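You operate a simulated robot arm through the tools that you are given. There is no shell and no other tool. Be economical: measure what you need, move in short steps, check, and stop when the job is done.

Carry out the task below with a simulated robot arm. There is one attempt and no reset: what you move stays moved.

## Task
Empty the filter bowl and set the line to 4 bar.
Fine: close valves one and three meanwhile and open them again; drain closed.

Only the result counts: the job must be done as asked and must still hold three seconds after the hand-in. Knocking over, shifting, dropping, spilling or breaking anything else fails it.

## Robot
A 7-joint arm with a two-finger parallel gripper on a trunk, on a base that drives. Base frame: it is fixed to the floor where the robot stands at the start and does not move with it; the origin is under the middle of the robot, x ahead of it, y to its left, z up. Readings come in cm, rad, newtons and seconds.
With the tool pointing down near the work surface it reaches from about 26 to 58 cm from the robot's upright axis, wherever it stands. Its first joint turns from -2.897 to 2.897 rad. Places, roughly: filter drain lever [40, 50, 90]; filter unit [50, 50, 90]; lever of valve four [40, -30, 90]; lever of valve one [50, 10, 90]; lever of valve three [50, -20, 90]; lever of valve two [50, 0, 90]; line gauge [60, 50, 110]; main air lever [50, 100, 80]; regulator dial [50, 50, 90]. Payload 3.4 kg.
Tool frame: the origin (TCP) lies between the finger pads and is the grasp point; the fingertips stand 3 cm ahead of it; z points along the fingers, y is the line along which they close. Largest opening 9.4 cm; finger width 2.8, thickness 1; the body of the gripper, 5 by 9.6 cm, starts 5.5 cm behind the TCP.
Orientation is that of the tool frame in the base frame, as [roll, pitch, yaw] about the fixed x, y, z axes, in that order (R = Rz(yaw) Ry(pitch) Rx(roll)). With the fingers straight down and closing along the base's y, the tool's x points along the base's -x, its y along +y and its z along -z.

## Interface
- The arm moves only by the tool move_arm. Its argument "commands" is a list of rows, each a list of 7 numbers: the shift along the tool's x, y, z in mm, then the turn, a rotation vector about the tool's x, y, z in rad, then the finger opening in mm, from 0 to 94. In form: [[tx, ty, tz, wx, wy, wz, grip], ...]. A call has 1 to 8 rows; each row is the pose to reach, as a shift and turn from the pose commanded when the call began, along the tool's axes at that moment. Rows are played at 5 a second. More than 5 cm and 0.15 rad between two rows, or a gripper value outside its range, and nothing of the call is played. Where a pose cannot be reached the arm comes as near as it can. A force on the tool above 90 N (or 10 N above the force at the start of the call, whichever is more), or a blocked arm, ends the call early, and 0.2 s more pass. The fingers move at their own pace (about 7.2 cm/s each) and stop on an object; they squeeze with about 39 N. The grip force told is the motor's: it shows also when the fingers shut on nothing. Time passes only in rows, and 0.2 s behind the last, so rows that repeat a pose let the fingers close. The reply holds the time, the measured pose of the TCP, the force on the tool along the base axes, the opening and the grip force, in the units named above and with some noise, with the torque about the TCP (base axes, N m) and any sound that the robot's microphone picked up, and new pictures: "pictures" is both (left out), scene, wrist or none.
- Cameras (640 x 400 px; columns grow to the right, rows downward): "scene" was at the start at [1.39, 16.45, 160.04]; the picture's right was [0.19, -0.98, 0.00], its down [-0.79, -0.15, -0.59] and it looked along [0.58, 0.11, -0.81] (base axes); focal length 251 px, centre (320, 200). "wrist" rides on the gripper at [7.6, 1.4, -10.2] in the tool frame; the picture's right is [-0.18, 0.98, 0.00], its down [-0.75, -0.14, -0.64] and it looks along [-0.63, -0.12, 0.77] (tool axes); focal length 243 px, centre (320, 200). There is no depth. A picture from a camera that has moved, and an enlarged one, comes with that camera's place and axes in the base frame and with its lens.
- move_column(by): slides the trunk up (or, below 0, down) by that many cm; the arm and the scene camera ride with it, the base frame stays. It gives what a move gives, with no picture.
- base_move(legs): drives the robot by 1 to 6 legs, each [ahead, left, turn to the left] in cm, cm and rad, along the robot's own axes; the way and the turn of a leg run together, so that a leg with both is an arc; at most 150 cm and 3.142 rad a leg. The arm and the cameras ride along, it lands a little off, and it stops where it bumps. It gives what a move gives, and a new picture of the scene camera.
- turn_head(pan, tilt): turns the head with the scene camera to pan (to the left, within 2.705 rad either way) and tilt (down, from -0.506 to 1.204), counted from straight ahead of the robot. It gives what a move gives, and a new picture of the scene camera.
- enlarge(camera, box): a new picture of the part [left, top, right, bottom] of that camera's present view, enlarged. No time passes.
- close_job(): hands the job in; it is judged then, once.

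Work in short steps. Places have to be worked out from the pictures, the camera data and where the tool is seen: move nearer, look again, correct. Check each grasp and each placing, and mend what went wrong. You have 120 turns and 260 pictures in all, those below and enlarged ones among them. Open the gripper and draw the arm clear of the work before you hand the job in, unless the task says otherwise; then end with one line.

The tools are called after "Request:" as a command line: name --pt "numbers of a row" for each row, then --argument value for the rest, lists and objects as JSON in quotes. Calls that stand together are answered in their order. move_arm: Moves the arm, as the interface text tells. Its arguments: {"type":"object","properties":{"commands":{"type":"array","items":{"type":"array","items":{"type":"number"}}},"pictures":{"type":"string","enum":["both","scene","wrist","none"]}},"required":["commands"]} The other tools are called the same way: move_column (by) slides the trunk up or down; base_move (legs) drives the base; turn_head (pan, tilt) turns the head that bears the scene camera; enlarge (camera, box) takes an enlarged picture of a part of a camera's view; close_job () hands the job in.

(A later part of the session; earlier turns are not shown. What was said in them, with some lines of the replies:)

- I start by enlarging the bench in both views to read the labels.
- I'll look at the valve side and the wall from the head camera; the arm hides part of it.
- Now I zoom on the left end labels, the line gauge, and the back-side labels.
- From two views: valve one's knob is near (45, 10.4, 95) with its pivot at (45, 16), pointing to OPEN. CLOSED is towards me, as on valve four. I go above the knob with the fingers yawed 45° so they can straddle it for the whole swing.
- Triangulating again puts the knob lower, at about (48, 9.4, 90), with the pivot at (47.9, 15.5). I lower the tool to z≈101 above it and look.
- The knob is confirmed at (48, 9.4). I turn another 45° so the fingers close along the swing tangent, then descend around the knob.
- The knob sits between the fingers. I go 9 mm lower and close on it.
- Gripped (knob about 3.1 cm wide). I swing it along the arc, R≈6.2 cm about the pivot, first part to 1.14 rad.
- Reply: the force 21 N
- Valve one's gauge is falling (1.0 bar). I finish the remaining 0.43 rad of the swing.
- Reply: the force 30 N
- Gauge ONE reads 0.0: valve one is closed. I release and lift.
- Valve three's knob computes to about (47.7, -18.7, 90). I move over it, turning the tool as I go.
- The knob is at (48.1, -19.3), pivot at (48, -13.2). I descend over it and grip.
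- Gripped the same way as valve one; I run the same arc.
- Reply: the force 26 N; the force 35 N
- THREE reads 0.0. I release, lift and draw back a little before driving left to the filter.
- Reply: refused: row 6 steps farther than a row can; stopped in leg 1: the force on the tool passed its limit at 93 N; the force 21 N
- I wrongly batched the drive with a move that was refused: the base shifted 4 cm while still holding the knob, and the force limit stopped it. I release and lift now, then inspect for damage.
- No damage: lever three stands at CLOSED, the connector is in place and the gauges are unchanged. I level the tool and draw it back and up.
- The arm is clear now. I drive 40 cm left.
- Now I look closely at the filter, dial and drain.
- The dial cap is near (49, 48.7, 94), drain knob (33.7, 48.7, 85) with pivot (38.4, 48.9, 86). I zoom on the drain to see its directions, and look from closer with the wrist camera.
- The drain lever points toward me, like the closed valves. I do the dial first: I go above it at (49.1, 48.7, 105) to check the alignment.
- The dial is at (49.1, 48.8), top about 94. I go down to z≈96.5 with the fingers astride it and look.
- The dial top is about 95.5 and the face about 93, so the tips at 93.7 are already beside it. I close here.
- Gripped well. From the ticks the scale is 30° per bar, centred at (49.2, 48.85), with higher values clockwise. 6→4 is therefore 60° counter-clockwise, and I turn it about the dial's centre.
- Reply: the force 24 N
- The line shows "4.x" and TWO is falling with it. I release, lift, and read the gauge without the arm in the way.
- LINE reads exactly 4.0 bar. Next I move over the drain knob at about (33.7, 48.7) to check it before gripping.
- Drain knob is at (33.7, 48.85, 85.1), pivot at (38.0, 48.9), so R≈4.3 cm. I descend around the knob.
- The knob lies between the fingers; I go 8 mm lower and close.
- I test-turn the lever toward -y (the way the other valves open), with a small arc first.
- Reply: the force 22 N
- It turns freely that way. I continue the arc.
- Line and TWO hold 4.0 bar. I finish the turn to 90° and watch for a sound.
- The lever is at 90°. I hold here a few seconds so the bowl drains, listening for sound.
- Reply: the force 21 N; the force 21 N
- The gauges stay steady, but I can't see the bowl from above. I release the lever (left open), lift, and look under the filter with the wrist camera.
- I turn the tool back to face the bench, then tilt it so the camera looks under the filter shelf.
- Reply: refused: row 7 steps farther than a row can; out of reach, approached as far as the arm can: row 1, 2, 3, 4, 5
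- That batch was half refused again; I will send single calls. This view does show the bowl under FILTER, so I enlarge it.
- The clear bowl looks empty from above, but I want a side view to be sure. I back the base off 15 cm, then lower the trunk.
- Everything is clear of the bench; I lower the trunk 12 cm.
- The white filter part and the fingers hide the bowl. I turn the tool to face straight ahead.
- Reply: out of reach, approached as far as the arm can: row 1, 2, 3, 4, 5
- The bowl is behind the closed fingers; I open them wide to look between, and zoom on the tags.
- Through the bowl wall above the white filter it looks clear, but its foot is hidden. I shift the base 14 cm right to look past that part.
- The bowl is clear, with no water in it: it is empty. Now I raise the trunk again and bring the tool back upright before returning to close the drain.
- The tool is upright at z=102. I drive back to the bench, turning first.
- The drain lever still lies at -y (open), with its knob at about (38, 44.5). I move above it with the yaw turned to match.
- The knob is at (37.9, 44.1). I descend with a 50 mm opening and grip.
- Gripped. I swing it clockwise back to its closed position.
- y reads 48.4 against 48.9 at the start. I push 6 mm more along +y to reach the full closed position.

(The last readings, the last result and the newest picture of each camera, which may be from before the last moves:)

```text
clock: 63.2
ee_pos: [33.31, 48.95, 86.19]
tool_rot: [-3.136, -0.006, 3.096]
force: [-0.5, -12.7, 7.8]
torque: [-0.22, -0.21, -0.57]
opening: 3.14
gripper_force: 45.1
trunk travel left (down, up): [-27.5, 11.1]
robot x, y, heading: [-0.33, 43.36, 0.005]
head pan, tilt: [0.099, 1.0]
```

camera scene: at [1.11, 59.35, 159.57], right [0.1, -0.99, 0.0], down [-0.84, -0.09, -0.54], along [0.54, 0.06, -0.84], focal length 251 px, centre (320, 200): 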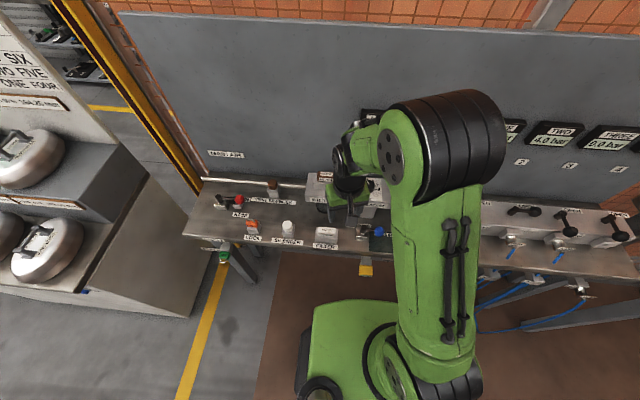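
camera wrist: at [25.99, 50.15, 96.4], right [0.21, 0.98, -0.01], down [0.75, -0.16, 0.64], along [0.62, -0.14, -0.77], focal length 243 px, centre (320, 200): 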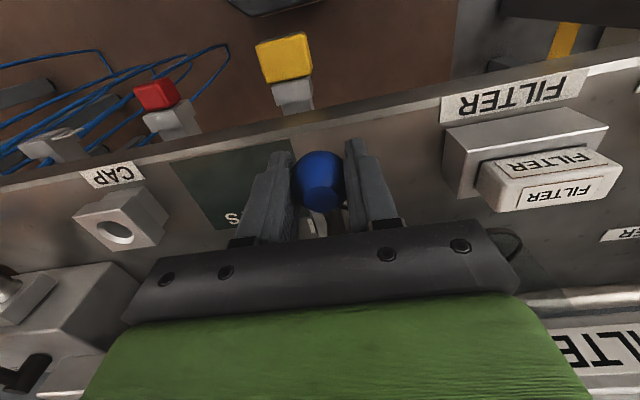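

It now resists (-13 N in y), so it is at the stop. I release, lift and inspect.

Request:
move_arm --pt "0 0 0 0 0 0 60" --pt "0 0 0 0 0 0 60" --pt "0 0 -45 0 0 0 60" --pt "0 0 -90 0 0 0 60" --pt "0 -10 -135 0 0 0 60" --pictures "wrist"

Request:
enlarge --camera "wrist" --box '[260, 60, 400, 160]'

```text
clock: 64.4
ee_pos: [33.34, 48.21, 99.77]
tool_rot: [-3.139, -0.006, 3.1]
force: [-0.2, -0.5, 0.1]
torque: [0.02, -0.02, -0.04]
opening: 5.99
gripper_force: 0.0
trunk travel left (down, up): [-27.5, 11.1]
robot x, y, heading: [-0.3, 43.27, 0.007]
head pan, tilt: [0.099, 1.0]
camera wrist: at [25.94, 50.0, 110.11], right [0.23, 0.97, 0.0], down [0.75, -0.17, 0.64], along [0.62, -0.15, -0.77], focal length 243 px, centre (320, 200)
```

wrist: 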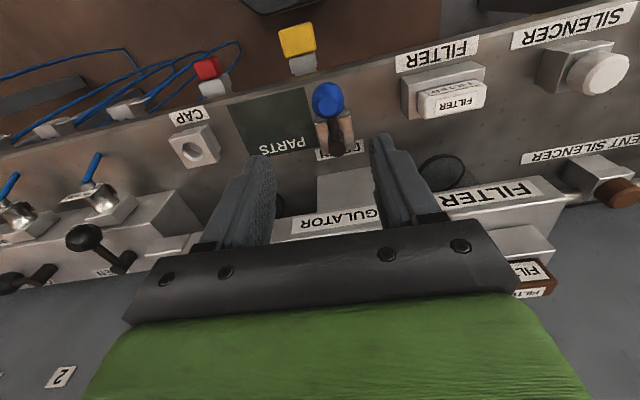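

```text
4.00 times, centred on (330, 110) of wrist
camera zoom: at [25.94, 50.0, 110.11], right [0.23, 0.97, 0.0], down [0.75, -0.17, 0.64], along [0.62, -0.15, -0.77], focal length 970 px, centre (280, 560)
```

zoom: 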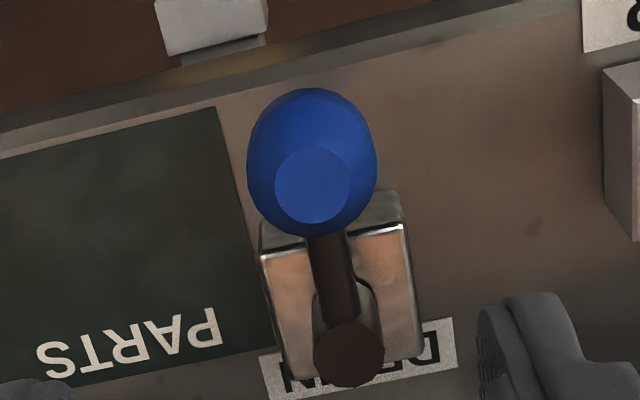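

The drain is back exactly at its starting position (33.7, 48.85). I drive right, to y≈0, to reopen the valves; the tool at z≈100 clears everything.

Request:
base_move --legs '[[0, -42, 0]]'

```text
clock: 67.0
ee_pos: [33.48, 6.03, 99.73]
tool_rot: [-3.139, -0.004, 3.09]
force: [0.4, -0.8, -0.5]
torque: [-0.01, 0.02, -0.01]
opening: 5.99
gripper_force: 0.1
trunk travel left (down, up): [-27.5, 11.1]
robot x, y, heading: [-0.06, 1.33, -0.009]
head pan, tilt: [0.099, 1.0]
camera scene: at [1.12, 17.18, 159.6], right [0.09, -1.0, 0.0], down [-0.84, -0.08, -0.54], along [0.54, 0.05, -0.84], focal length 251 px, centre (320, 200)
```

scene: 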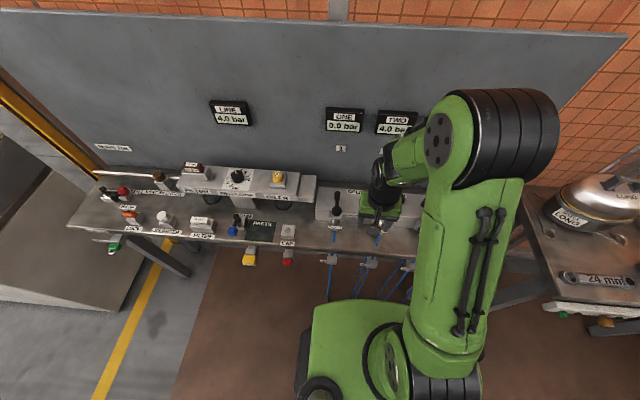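

Next I move over valve one's knob at (41.8, 15.6).

Request:
move_arm --pt "-20 25 -20 0 0 -0.02 60" --pt "-40 50 -40 0 0 -0.052 60" --pt "-60 75 -40 0 0 -0.052 60" --pt "-78 100 -40 0 0 -0.052 60" --pt "-78 100 -40 0 0 -0.052 60" --pictures "wrist"

```text
clock: 68.2
ee_pos: [41.86, 15.68, 103.65]
tool_rot: [-3.136, -0.004, 3.141]
force: [0.2, -0.2, 0.7]
torque: [0.0, -0.01, 0.02]
opening: 5.99
gripper_force: 0.0
trunk travel left (down, up): [-27.5, 11.1]
robot x, y, heading: [0.04, 1.66, -0.008]
head pan, tilt: [0.099, 1.0]
camera wrist: at [34.27, 17.05, 113.94], right [0.19, 0.98, -0.01], down [0.76, -0.14, 0.64], along [0.63, -0.12, -0.77], focal length 243 px, centre (320, 200)
```

wrist: 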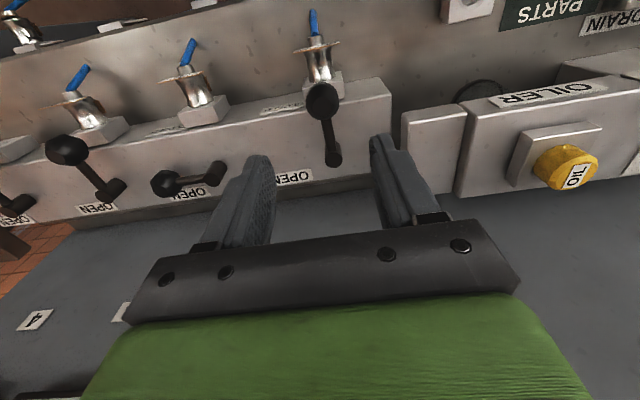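

Aligned (knob at 41.8, 15.9). I descend and grip.

Request:
move_arm --pt "0 2 45 0 0 0 60" --pt "0 2 90 0 0 0 60" --pt "0 2 127 0 0 0 60" --pt "0 2 127 0 0 0 10" --pt "0 2 127 0 0 0 10" --pt "0 2 127 0 0 0 10" --pictures "wrist"

```text
clock: 69.6
ee_pos: [41.65, 15.77, 90.77]
tool_rot: [-3.136, -0.005, -3.141]
force: [0.2, 1.4, -9.5]
torque: [0.07, -1.02, 0.05]
opening: 3.11
gripper_force: 45.0
trunk travel left (down, up): [-27.5, 11.1]
robot x, y, heading: [-0.41, 1.37, -0.006]
head pan, tilt: [0.099, 1.0]
camera wrist: at [34.16, 17.16, 101.16], right [0.18, 0.98, -0.01], down [0.76, -0.14, 0.64], along [0.63, -0.12, -0.77], focal length 243 px, centre (320, 200)
```

wrist: 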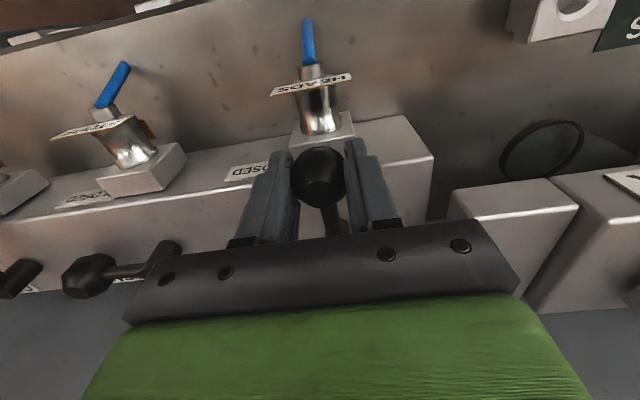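

Gripped. I swing it counter-clockwise to OPEN, first part.

Request:
move_arm --pt "-0.6 -8.8 0 0 0 -0.143 10" --pt "-2.5 -17.5 0 0 0 -0.286 10" --pt "-5.6 -25.8 0 0 0 -0.429 10" --pt "-9.8 -33.5 0 0 0 -0.571 10" --pt "-15.2 -40.6 0 0 0 -0.714 10" --pt "-21.4 -46.9 0 0 0 -0.857 10" --pt "-28.5 -52.2 0 0 0 -1.0 10" --pt "-36.3 -56.4 0 0 0 -1.143 10" --pictures "none"

```text
clock: 71.4
ee_pos: [45.46, 10.14, 90.84]
tool_rot: [3.137, -0.008, -1.997]
force: [1.0, -4.7, -16.2]
torque: [0.03, 0.09, -0.13]
opening: 3.11
gripper_force: 45.2
trunk travel left (down, up): [-27.5, 11.1]
robot x, y, heading: [-0.14, 1.82, -0.004]
head pan, tilt: [0.099, 1.0]
```

Smooth so far; I finish the rest to the stop.

Request:
move_arm --pt "-0.6 -8.8 0 0 0 -0.143 10" --pt "-2.5 -17.5 0 0 0 -0.286 10" --pt "-5.6 -25.8 0 0 0 -0.429 10" --pt "-6.0 -28.5 0 0 0 -0.45 10" --pt "-6.0 -28.5 0 0 0 -0.45 10" --pictures "scene"

```text
clock: 72.6
ee_pos: [47.88, 9.65, 90.93]
tool_rot: [3.131, -0.003, -1.546]
force: [-13.9, 1.5, -11.5]
torque: [0.42, 0.42, -0.12]
opening: 3.09
gripper_force: 45.2
trunk travel left (down, up): [-27.5, 11.1]
robot x, y, heading: [-0.4, 1.41, -0.012]
head pan, tilt: [0.099, 1.0]
camera scene: at [1.0, 17.33, 159.58], right [0.09, -1.0, 0.0], down [-0.84, -0.08, -0.54], along [0.54, 0.05, -0.84], focal length 251 px, centre (320, 200)
```

scene: 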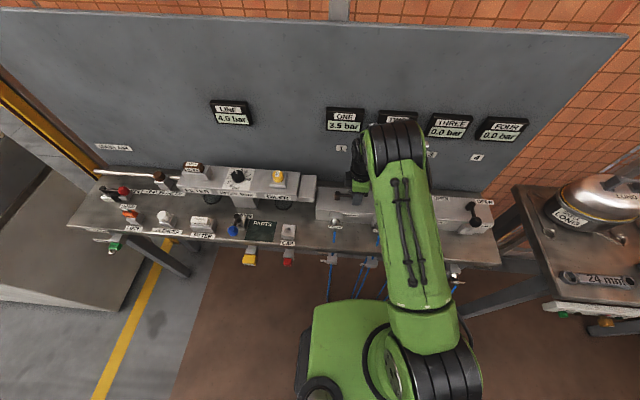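

ONE is rising and the lever is at its stop (x 47.9). I release and lift.

Request:
move_arm --pt "0 0 0 0 0 0 60" --pt "0 0 0 0 0 0 60" --pt "0 0 -45 0 0 0 60" --pt "0 0 -90 0 0 0 60" --pt "0 0 -130 0 0 0.1 60" --pt "0 0 -130 0 0 0.24 60" --pt "0 0 -130 0 0 0.38 60" --pictures "wrist"

```text
clock: 74.2
ee_pos: [48.21, 9.34, 104.0]
tool_rot: [3.137, -0.005, -1.933]
force: [0.4, -0.5, -0.2]
torque: [0.02, -0.02, 0.0]
opening: 5.99
gripper_force: 0.0
trunk travel left (down, up): [-27.5, 11.1]
robot x, y, heading: [0.28, 1.43, -0.003]
head pan, tilt: [0.099, 1.0]
camera wrist: at [44.35, 2.74, 114.38], right [-0.85, 0.52, 0.0], down [0.4, 0.66, 0.64], along [0.33, 0.55, -0.77], focal length 243 px, centre (320, 200)
```

wrist: 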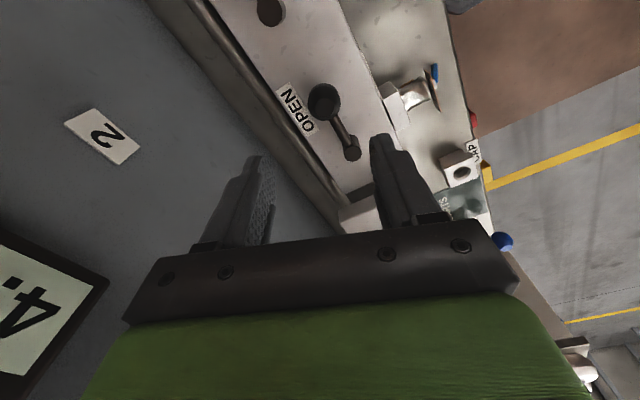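

Lever one is at OPEN. I go to valve three's knob at (41.8, -13.2), turning the tool back.

Request:
move_arm --pt "29 -2 0 0 0 0.145 60" --pt "58 -5 0 0 0 0.29 60" --pt "87 -7 0 0 0 0.435 60" --pt "116 -9 0 0 0 0.58 60" --pt "146 -11 0 0 0 0.725 60" --pt "175 -14 0 0 0 0.87 60" --pt "204 -16 0 0 0 1.015 60" --pt "233 -18 0 0 0 1.16 60" --pictures "none"

Request:
move_arm --pt "0 0 0 0 0 0.056 60" --pt "0 0 0 0 0 0.056 60" --pictures "wrist"

```text
clock: 76.0
ee_pos: [41.89, -13.21, 103.94]
tool_rot: [-3.138, -0.005, -3.093]
force: [-0.7, 1.3, -0.1]
torque: [0.03, 0.01, 0.03]
opening: 5.99
gripper_force: 0.0
trunk travel left (down, up): [-27.5, 11.1]
robot x, y, heading: [-0.07, 1.6, -0.007]
head pan, tilt: [0.099, 1.0]
```

```text
clock: 76.6
ee_pos: [41.86, -12.96, 103.98]
tool_rot: [-3.139, -0.004, 3.137]
force: [0.7, -0.1, 0.3]
torque: [0.01, 0.01, -0.02]
opening: 6.0
gripper_force: 0.0
trunk travel left (down, up): [-27.5, 11.1]
robot x, y, heading: [-0.18, 1.79, -0.004]
head pan, tilt: [0.099, 1.0]
camera wrist: at [34.31, -11.47, 114.29], right [0.19, 0.98, -0.01], down [0.76, -0.14, 0.64], along [0.63, -0.12, -0.77], focal length 243 px, centre (320, 200)
```

wrist: 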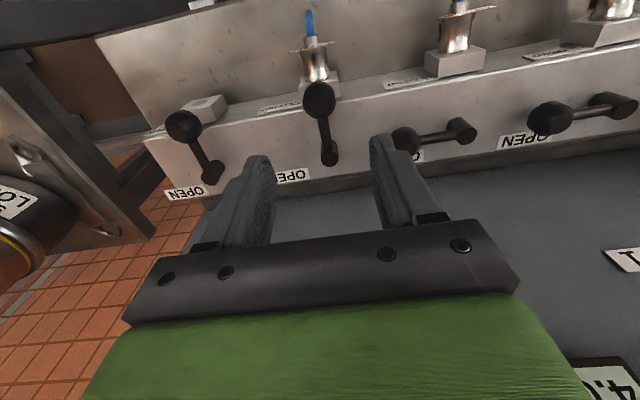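

Aligned. I descend and grip.

Request:
move_arm --pt "0 0 45 0 0 0 60" --pt "0 0 90 0 0 0 60" --pt "0 0 131 0 0 0 60" --pt "0 0 131 0 0 0 10" --pt "0 0 131 0 0 0 10" --pt "0 0 131 0 0 0 10" --pictures "wrist"

```text
clock: 78.0
ee_pos: [41.9, -13.03, 90.91]
tool_rot: [-3.136, -0.006, 3.137]
force: [1.4, -4.2, -9.2]
torque: [-0.19, -0.96, -0.05]
opening: 3.1
gripper_force: 45.2
trunk travel left (down, up): [-27.5, 11.1]
robot x, y, heading: [-0.39, 1.29, -0.008]
head pan, tilt: [0.099, 1.0]
camera wrist: at [34.45, -11.62, 101.22], right [0.19, 0.98, -0.01], down [0.76, -0.14, 0.64], along [0.63, -0.12, -0.77], focal length 243 px, centre (320, 200)
```

wrist: 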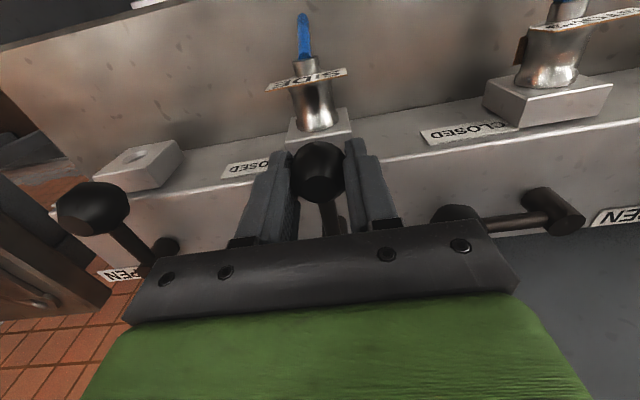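

Gripped; I swing it to OPEN.

Request:
move_arm --pt "-0.6 -8.8 0 0 0 -0.143 10" --pt "-2.5 -17.5 0 0 0 -0.286 10" --pt "-5.6 -25.8 0 0 0 -0.429 10" --pt "-9.8 -33.5 0 0 0 -0.571 10" --pt "-15.2 -40.6 0 0 0 -0.714 10" --pt "-21.4 -46.9 0 0 0 -0.857 10" --pt "-28.5 -52.2 0 0 0 -1.0 10" --pt "-36.3 -56.4 0 0 0 -1.143 10" --pictures "none"

```text
clock: 79.8
ee_pos: [45.48, -18.53, 90.92]
tool_rot: [3.135, -0.005, -1.999]
force: [-0.6, 5.0, -9.4]
torque: [-0.47, 0.33, 0.21]
opening: 3.12
gripper_force: 44.9
trunk travel left (down, up): [-27.5, 11.1]
robot x, y, heading: [-0.12, 1.36, -0.002]
head pan, tilt: [0.099, 1.0]
```

I finish to the stop.

Request:
move_arm --pt "-0.6 -8.8 0 0 0 -0.143 10" --pt "-2.5 -17.5 0 0 0 -0.286 10" --pt "-5.6 -25.8 0 0 0 -0.429 10" --pt "-6.0 -28.5 0 0 0 -0.45 10" --pt "-6.0 -28.5 0 0 0 -0.45 10" --pictures "scene"

```text
clock: 81.0
ee_pos: [48.12, -19.25, 91.02]
tool_rot: [3.135, -0.004, -1.552]
force: [-17.0, 7.8, -2.9]
torque: [0.01, 0.51, -0.27]
opening: 3.14
gripper_force: 44.6
trunk travel left (down, up): [-27.5, 11.1]
robot x, y, heading: [-0.37, 1.49, -0.01]
head pan, tilt: [0.099, 1.0]
camera scene: at [0.83, 17.42, 159.58], right [0.09, -1.0, 0.0], down [-0.84, -0.08, -0.54], along [0.54, 0.05, -0.84], focal length 251 px, centre (320, 200)
```

scene: 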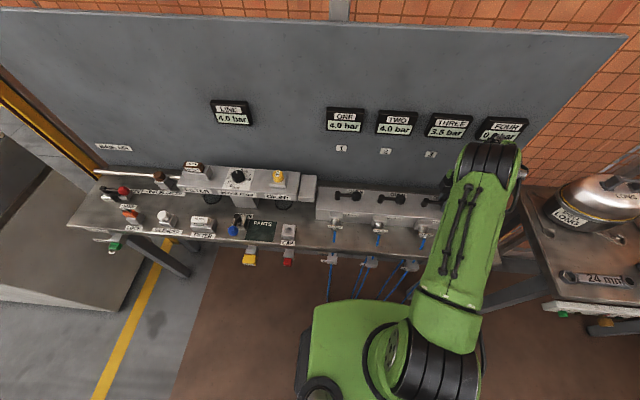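

THREE is filling and ONE and TWO read 4.0. I release, lift and draw back clear.

Request:
move_arm --pt "0 0 0 0 0 0 60" --pt "0 0 0 0 0 0 60" --pt "0 0 -45 0 0 0 60" --pt "0 0 -90 0 0 0 60" --pt "0 0 -135 0 0 0 90" --pt "0 40 -150 0 0 0.1 90" --pt "0 80 -165 0 0 0.2 90" --pt "0 120 -180 0 0 0.3 90" --pictures "both"

Request:
enlarge --camera "scene" --box '[300, 80, 540, 260]'

Request:
enlarge --camera "scene" --box '[80, 90, 320, 260]'

```text
clock: 82.8
ee_pos: [36.3, -19.17, 108.92]
tool_rot: [3.14, -0.004, -1.854]
force: [-0.1, -0.8, 1.4]
torque: [0.0, -0.02, 0.02]
opening: 9.01
gripper_force: 0.0
trunk travel left (down, up): [-27.5, 11.1]
robot x, y, heading: [-0.42, 1.47, -0.004]
head pan, tilt: [0.099, 1.0]
camera scene: at [0.9, 17.32, 159.58], right [0.09, -1.0, 0.0], down [-0.84, -0.08, -0.54], along [0.54, 0.05, -0.84], focal length 251 px, centre (320, 200)
camera wrist: at [32.88, -26.02, 119.17], right [-0.89, 0.45, 0.0], down [0.35, 0.69, 0.64], along [0.29, 0.57, -0.77], focal length 243 px, centre (320, 200)
```

scene: 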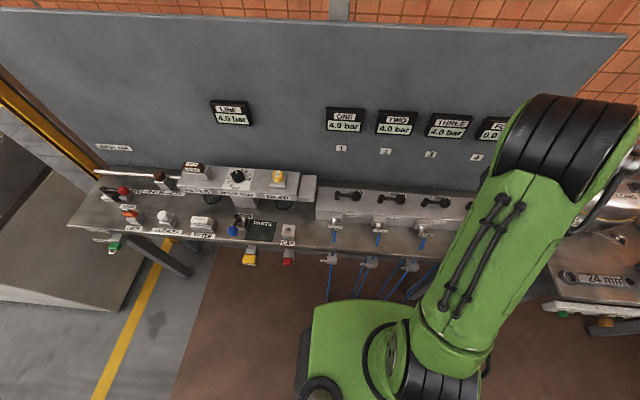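
wrist: 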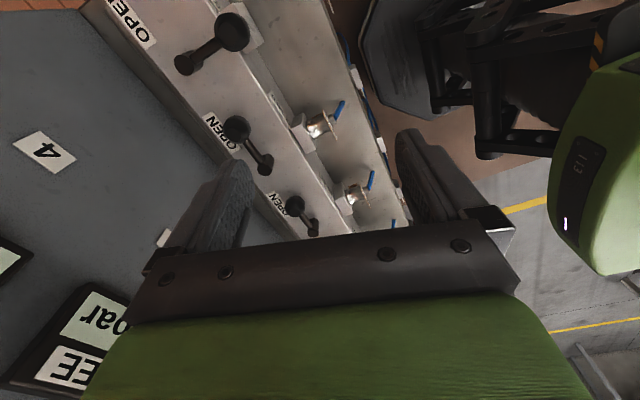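

```text
2.22 times, centred on (420, 170) of scene
camera zoom: at [0.9, 17.32, 159.58], right [0.09, -1.0, 0.0], down [-0.84, -0.08, -0.54], along [0.54, 0.05, -0.84], focal length 557 px, centre (98, 267)
```

zoom: 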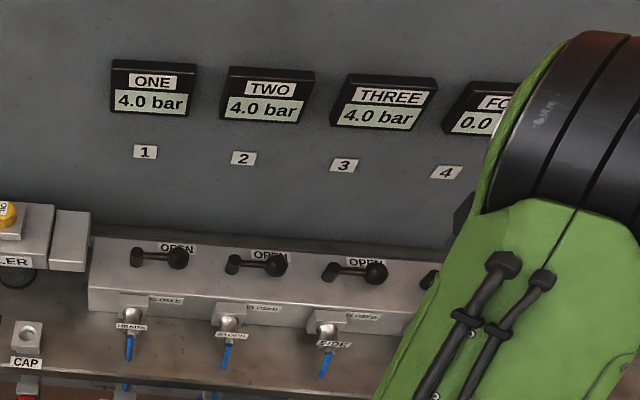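

```text
2.35 times, centred on (200, 175) of scene
camera zoom: at [0.9, 17.32, 159.58], right [0.09, -1.0, 0.0], down [-0.84, -0.08, -0.54], along [0.54, 0.05, -0.84], focal length 590 px, centre (602, 259)
```

zoom: 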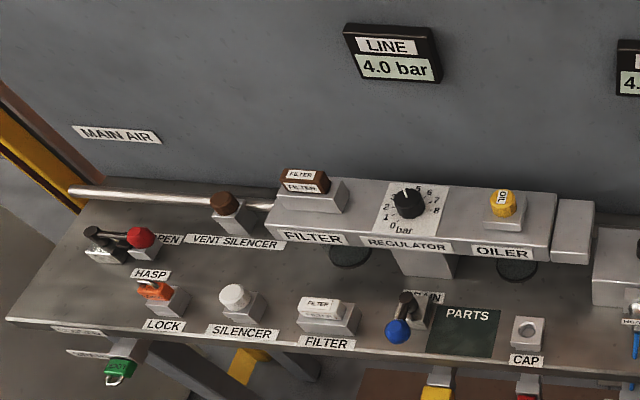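

LINE, ONE, TWO and THREE all read 4.0 bar and FOUR reads 0.0. Levers one and three are at OPEN, the drain is closed, the bowl was seen empty, and the gripper is open and clear. I hand the job in.

Request:
close_job

```text
The job is handed in.
```

The filter bowl is drained and looked empty, the drain is closed, the line is at 4.0 bar, and valves one and three are open again; once, the base moved 4 cm while the gripper still held valve three's lever, but I saw no damage.
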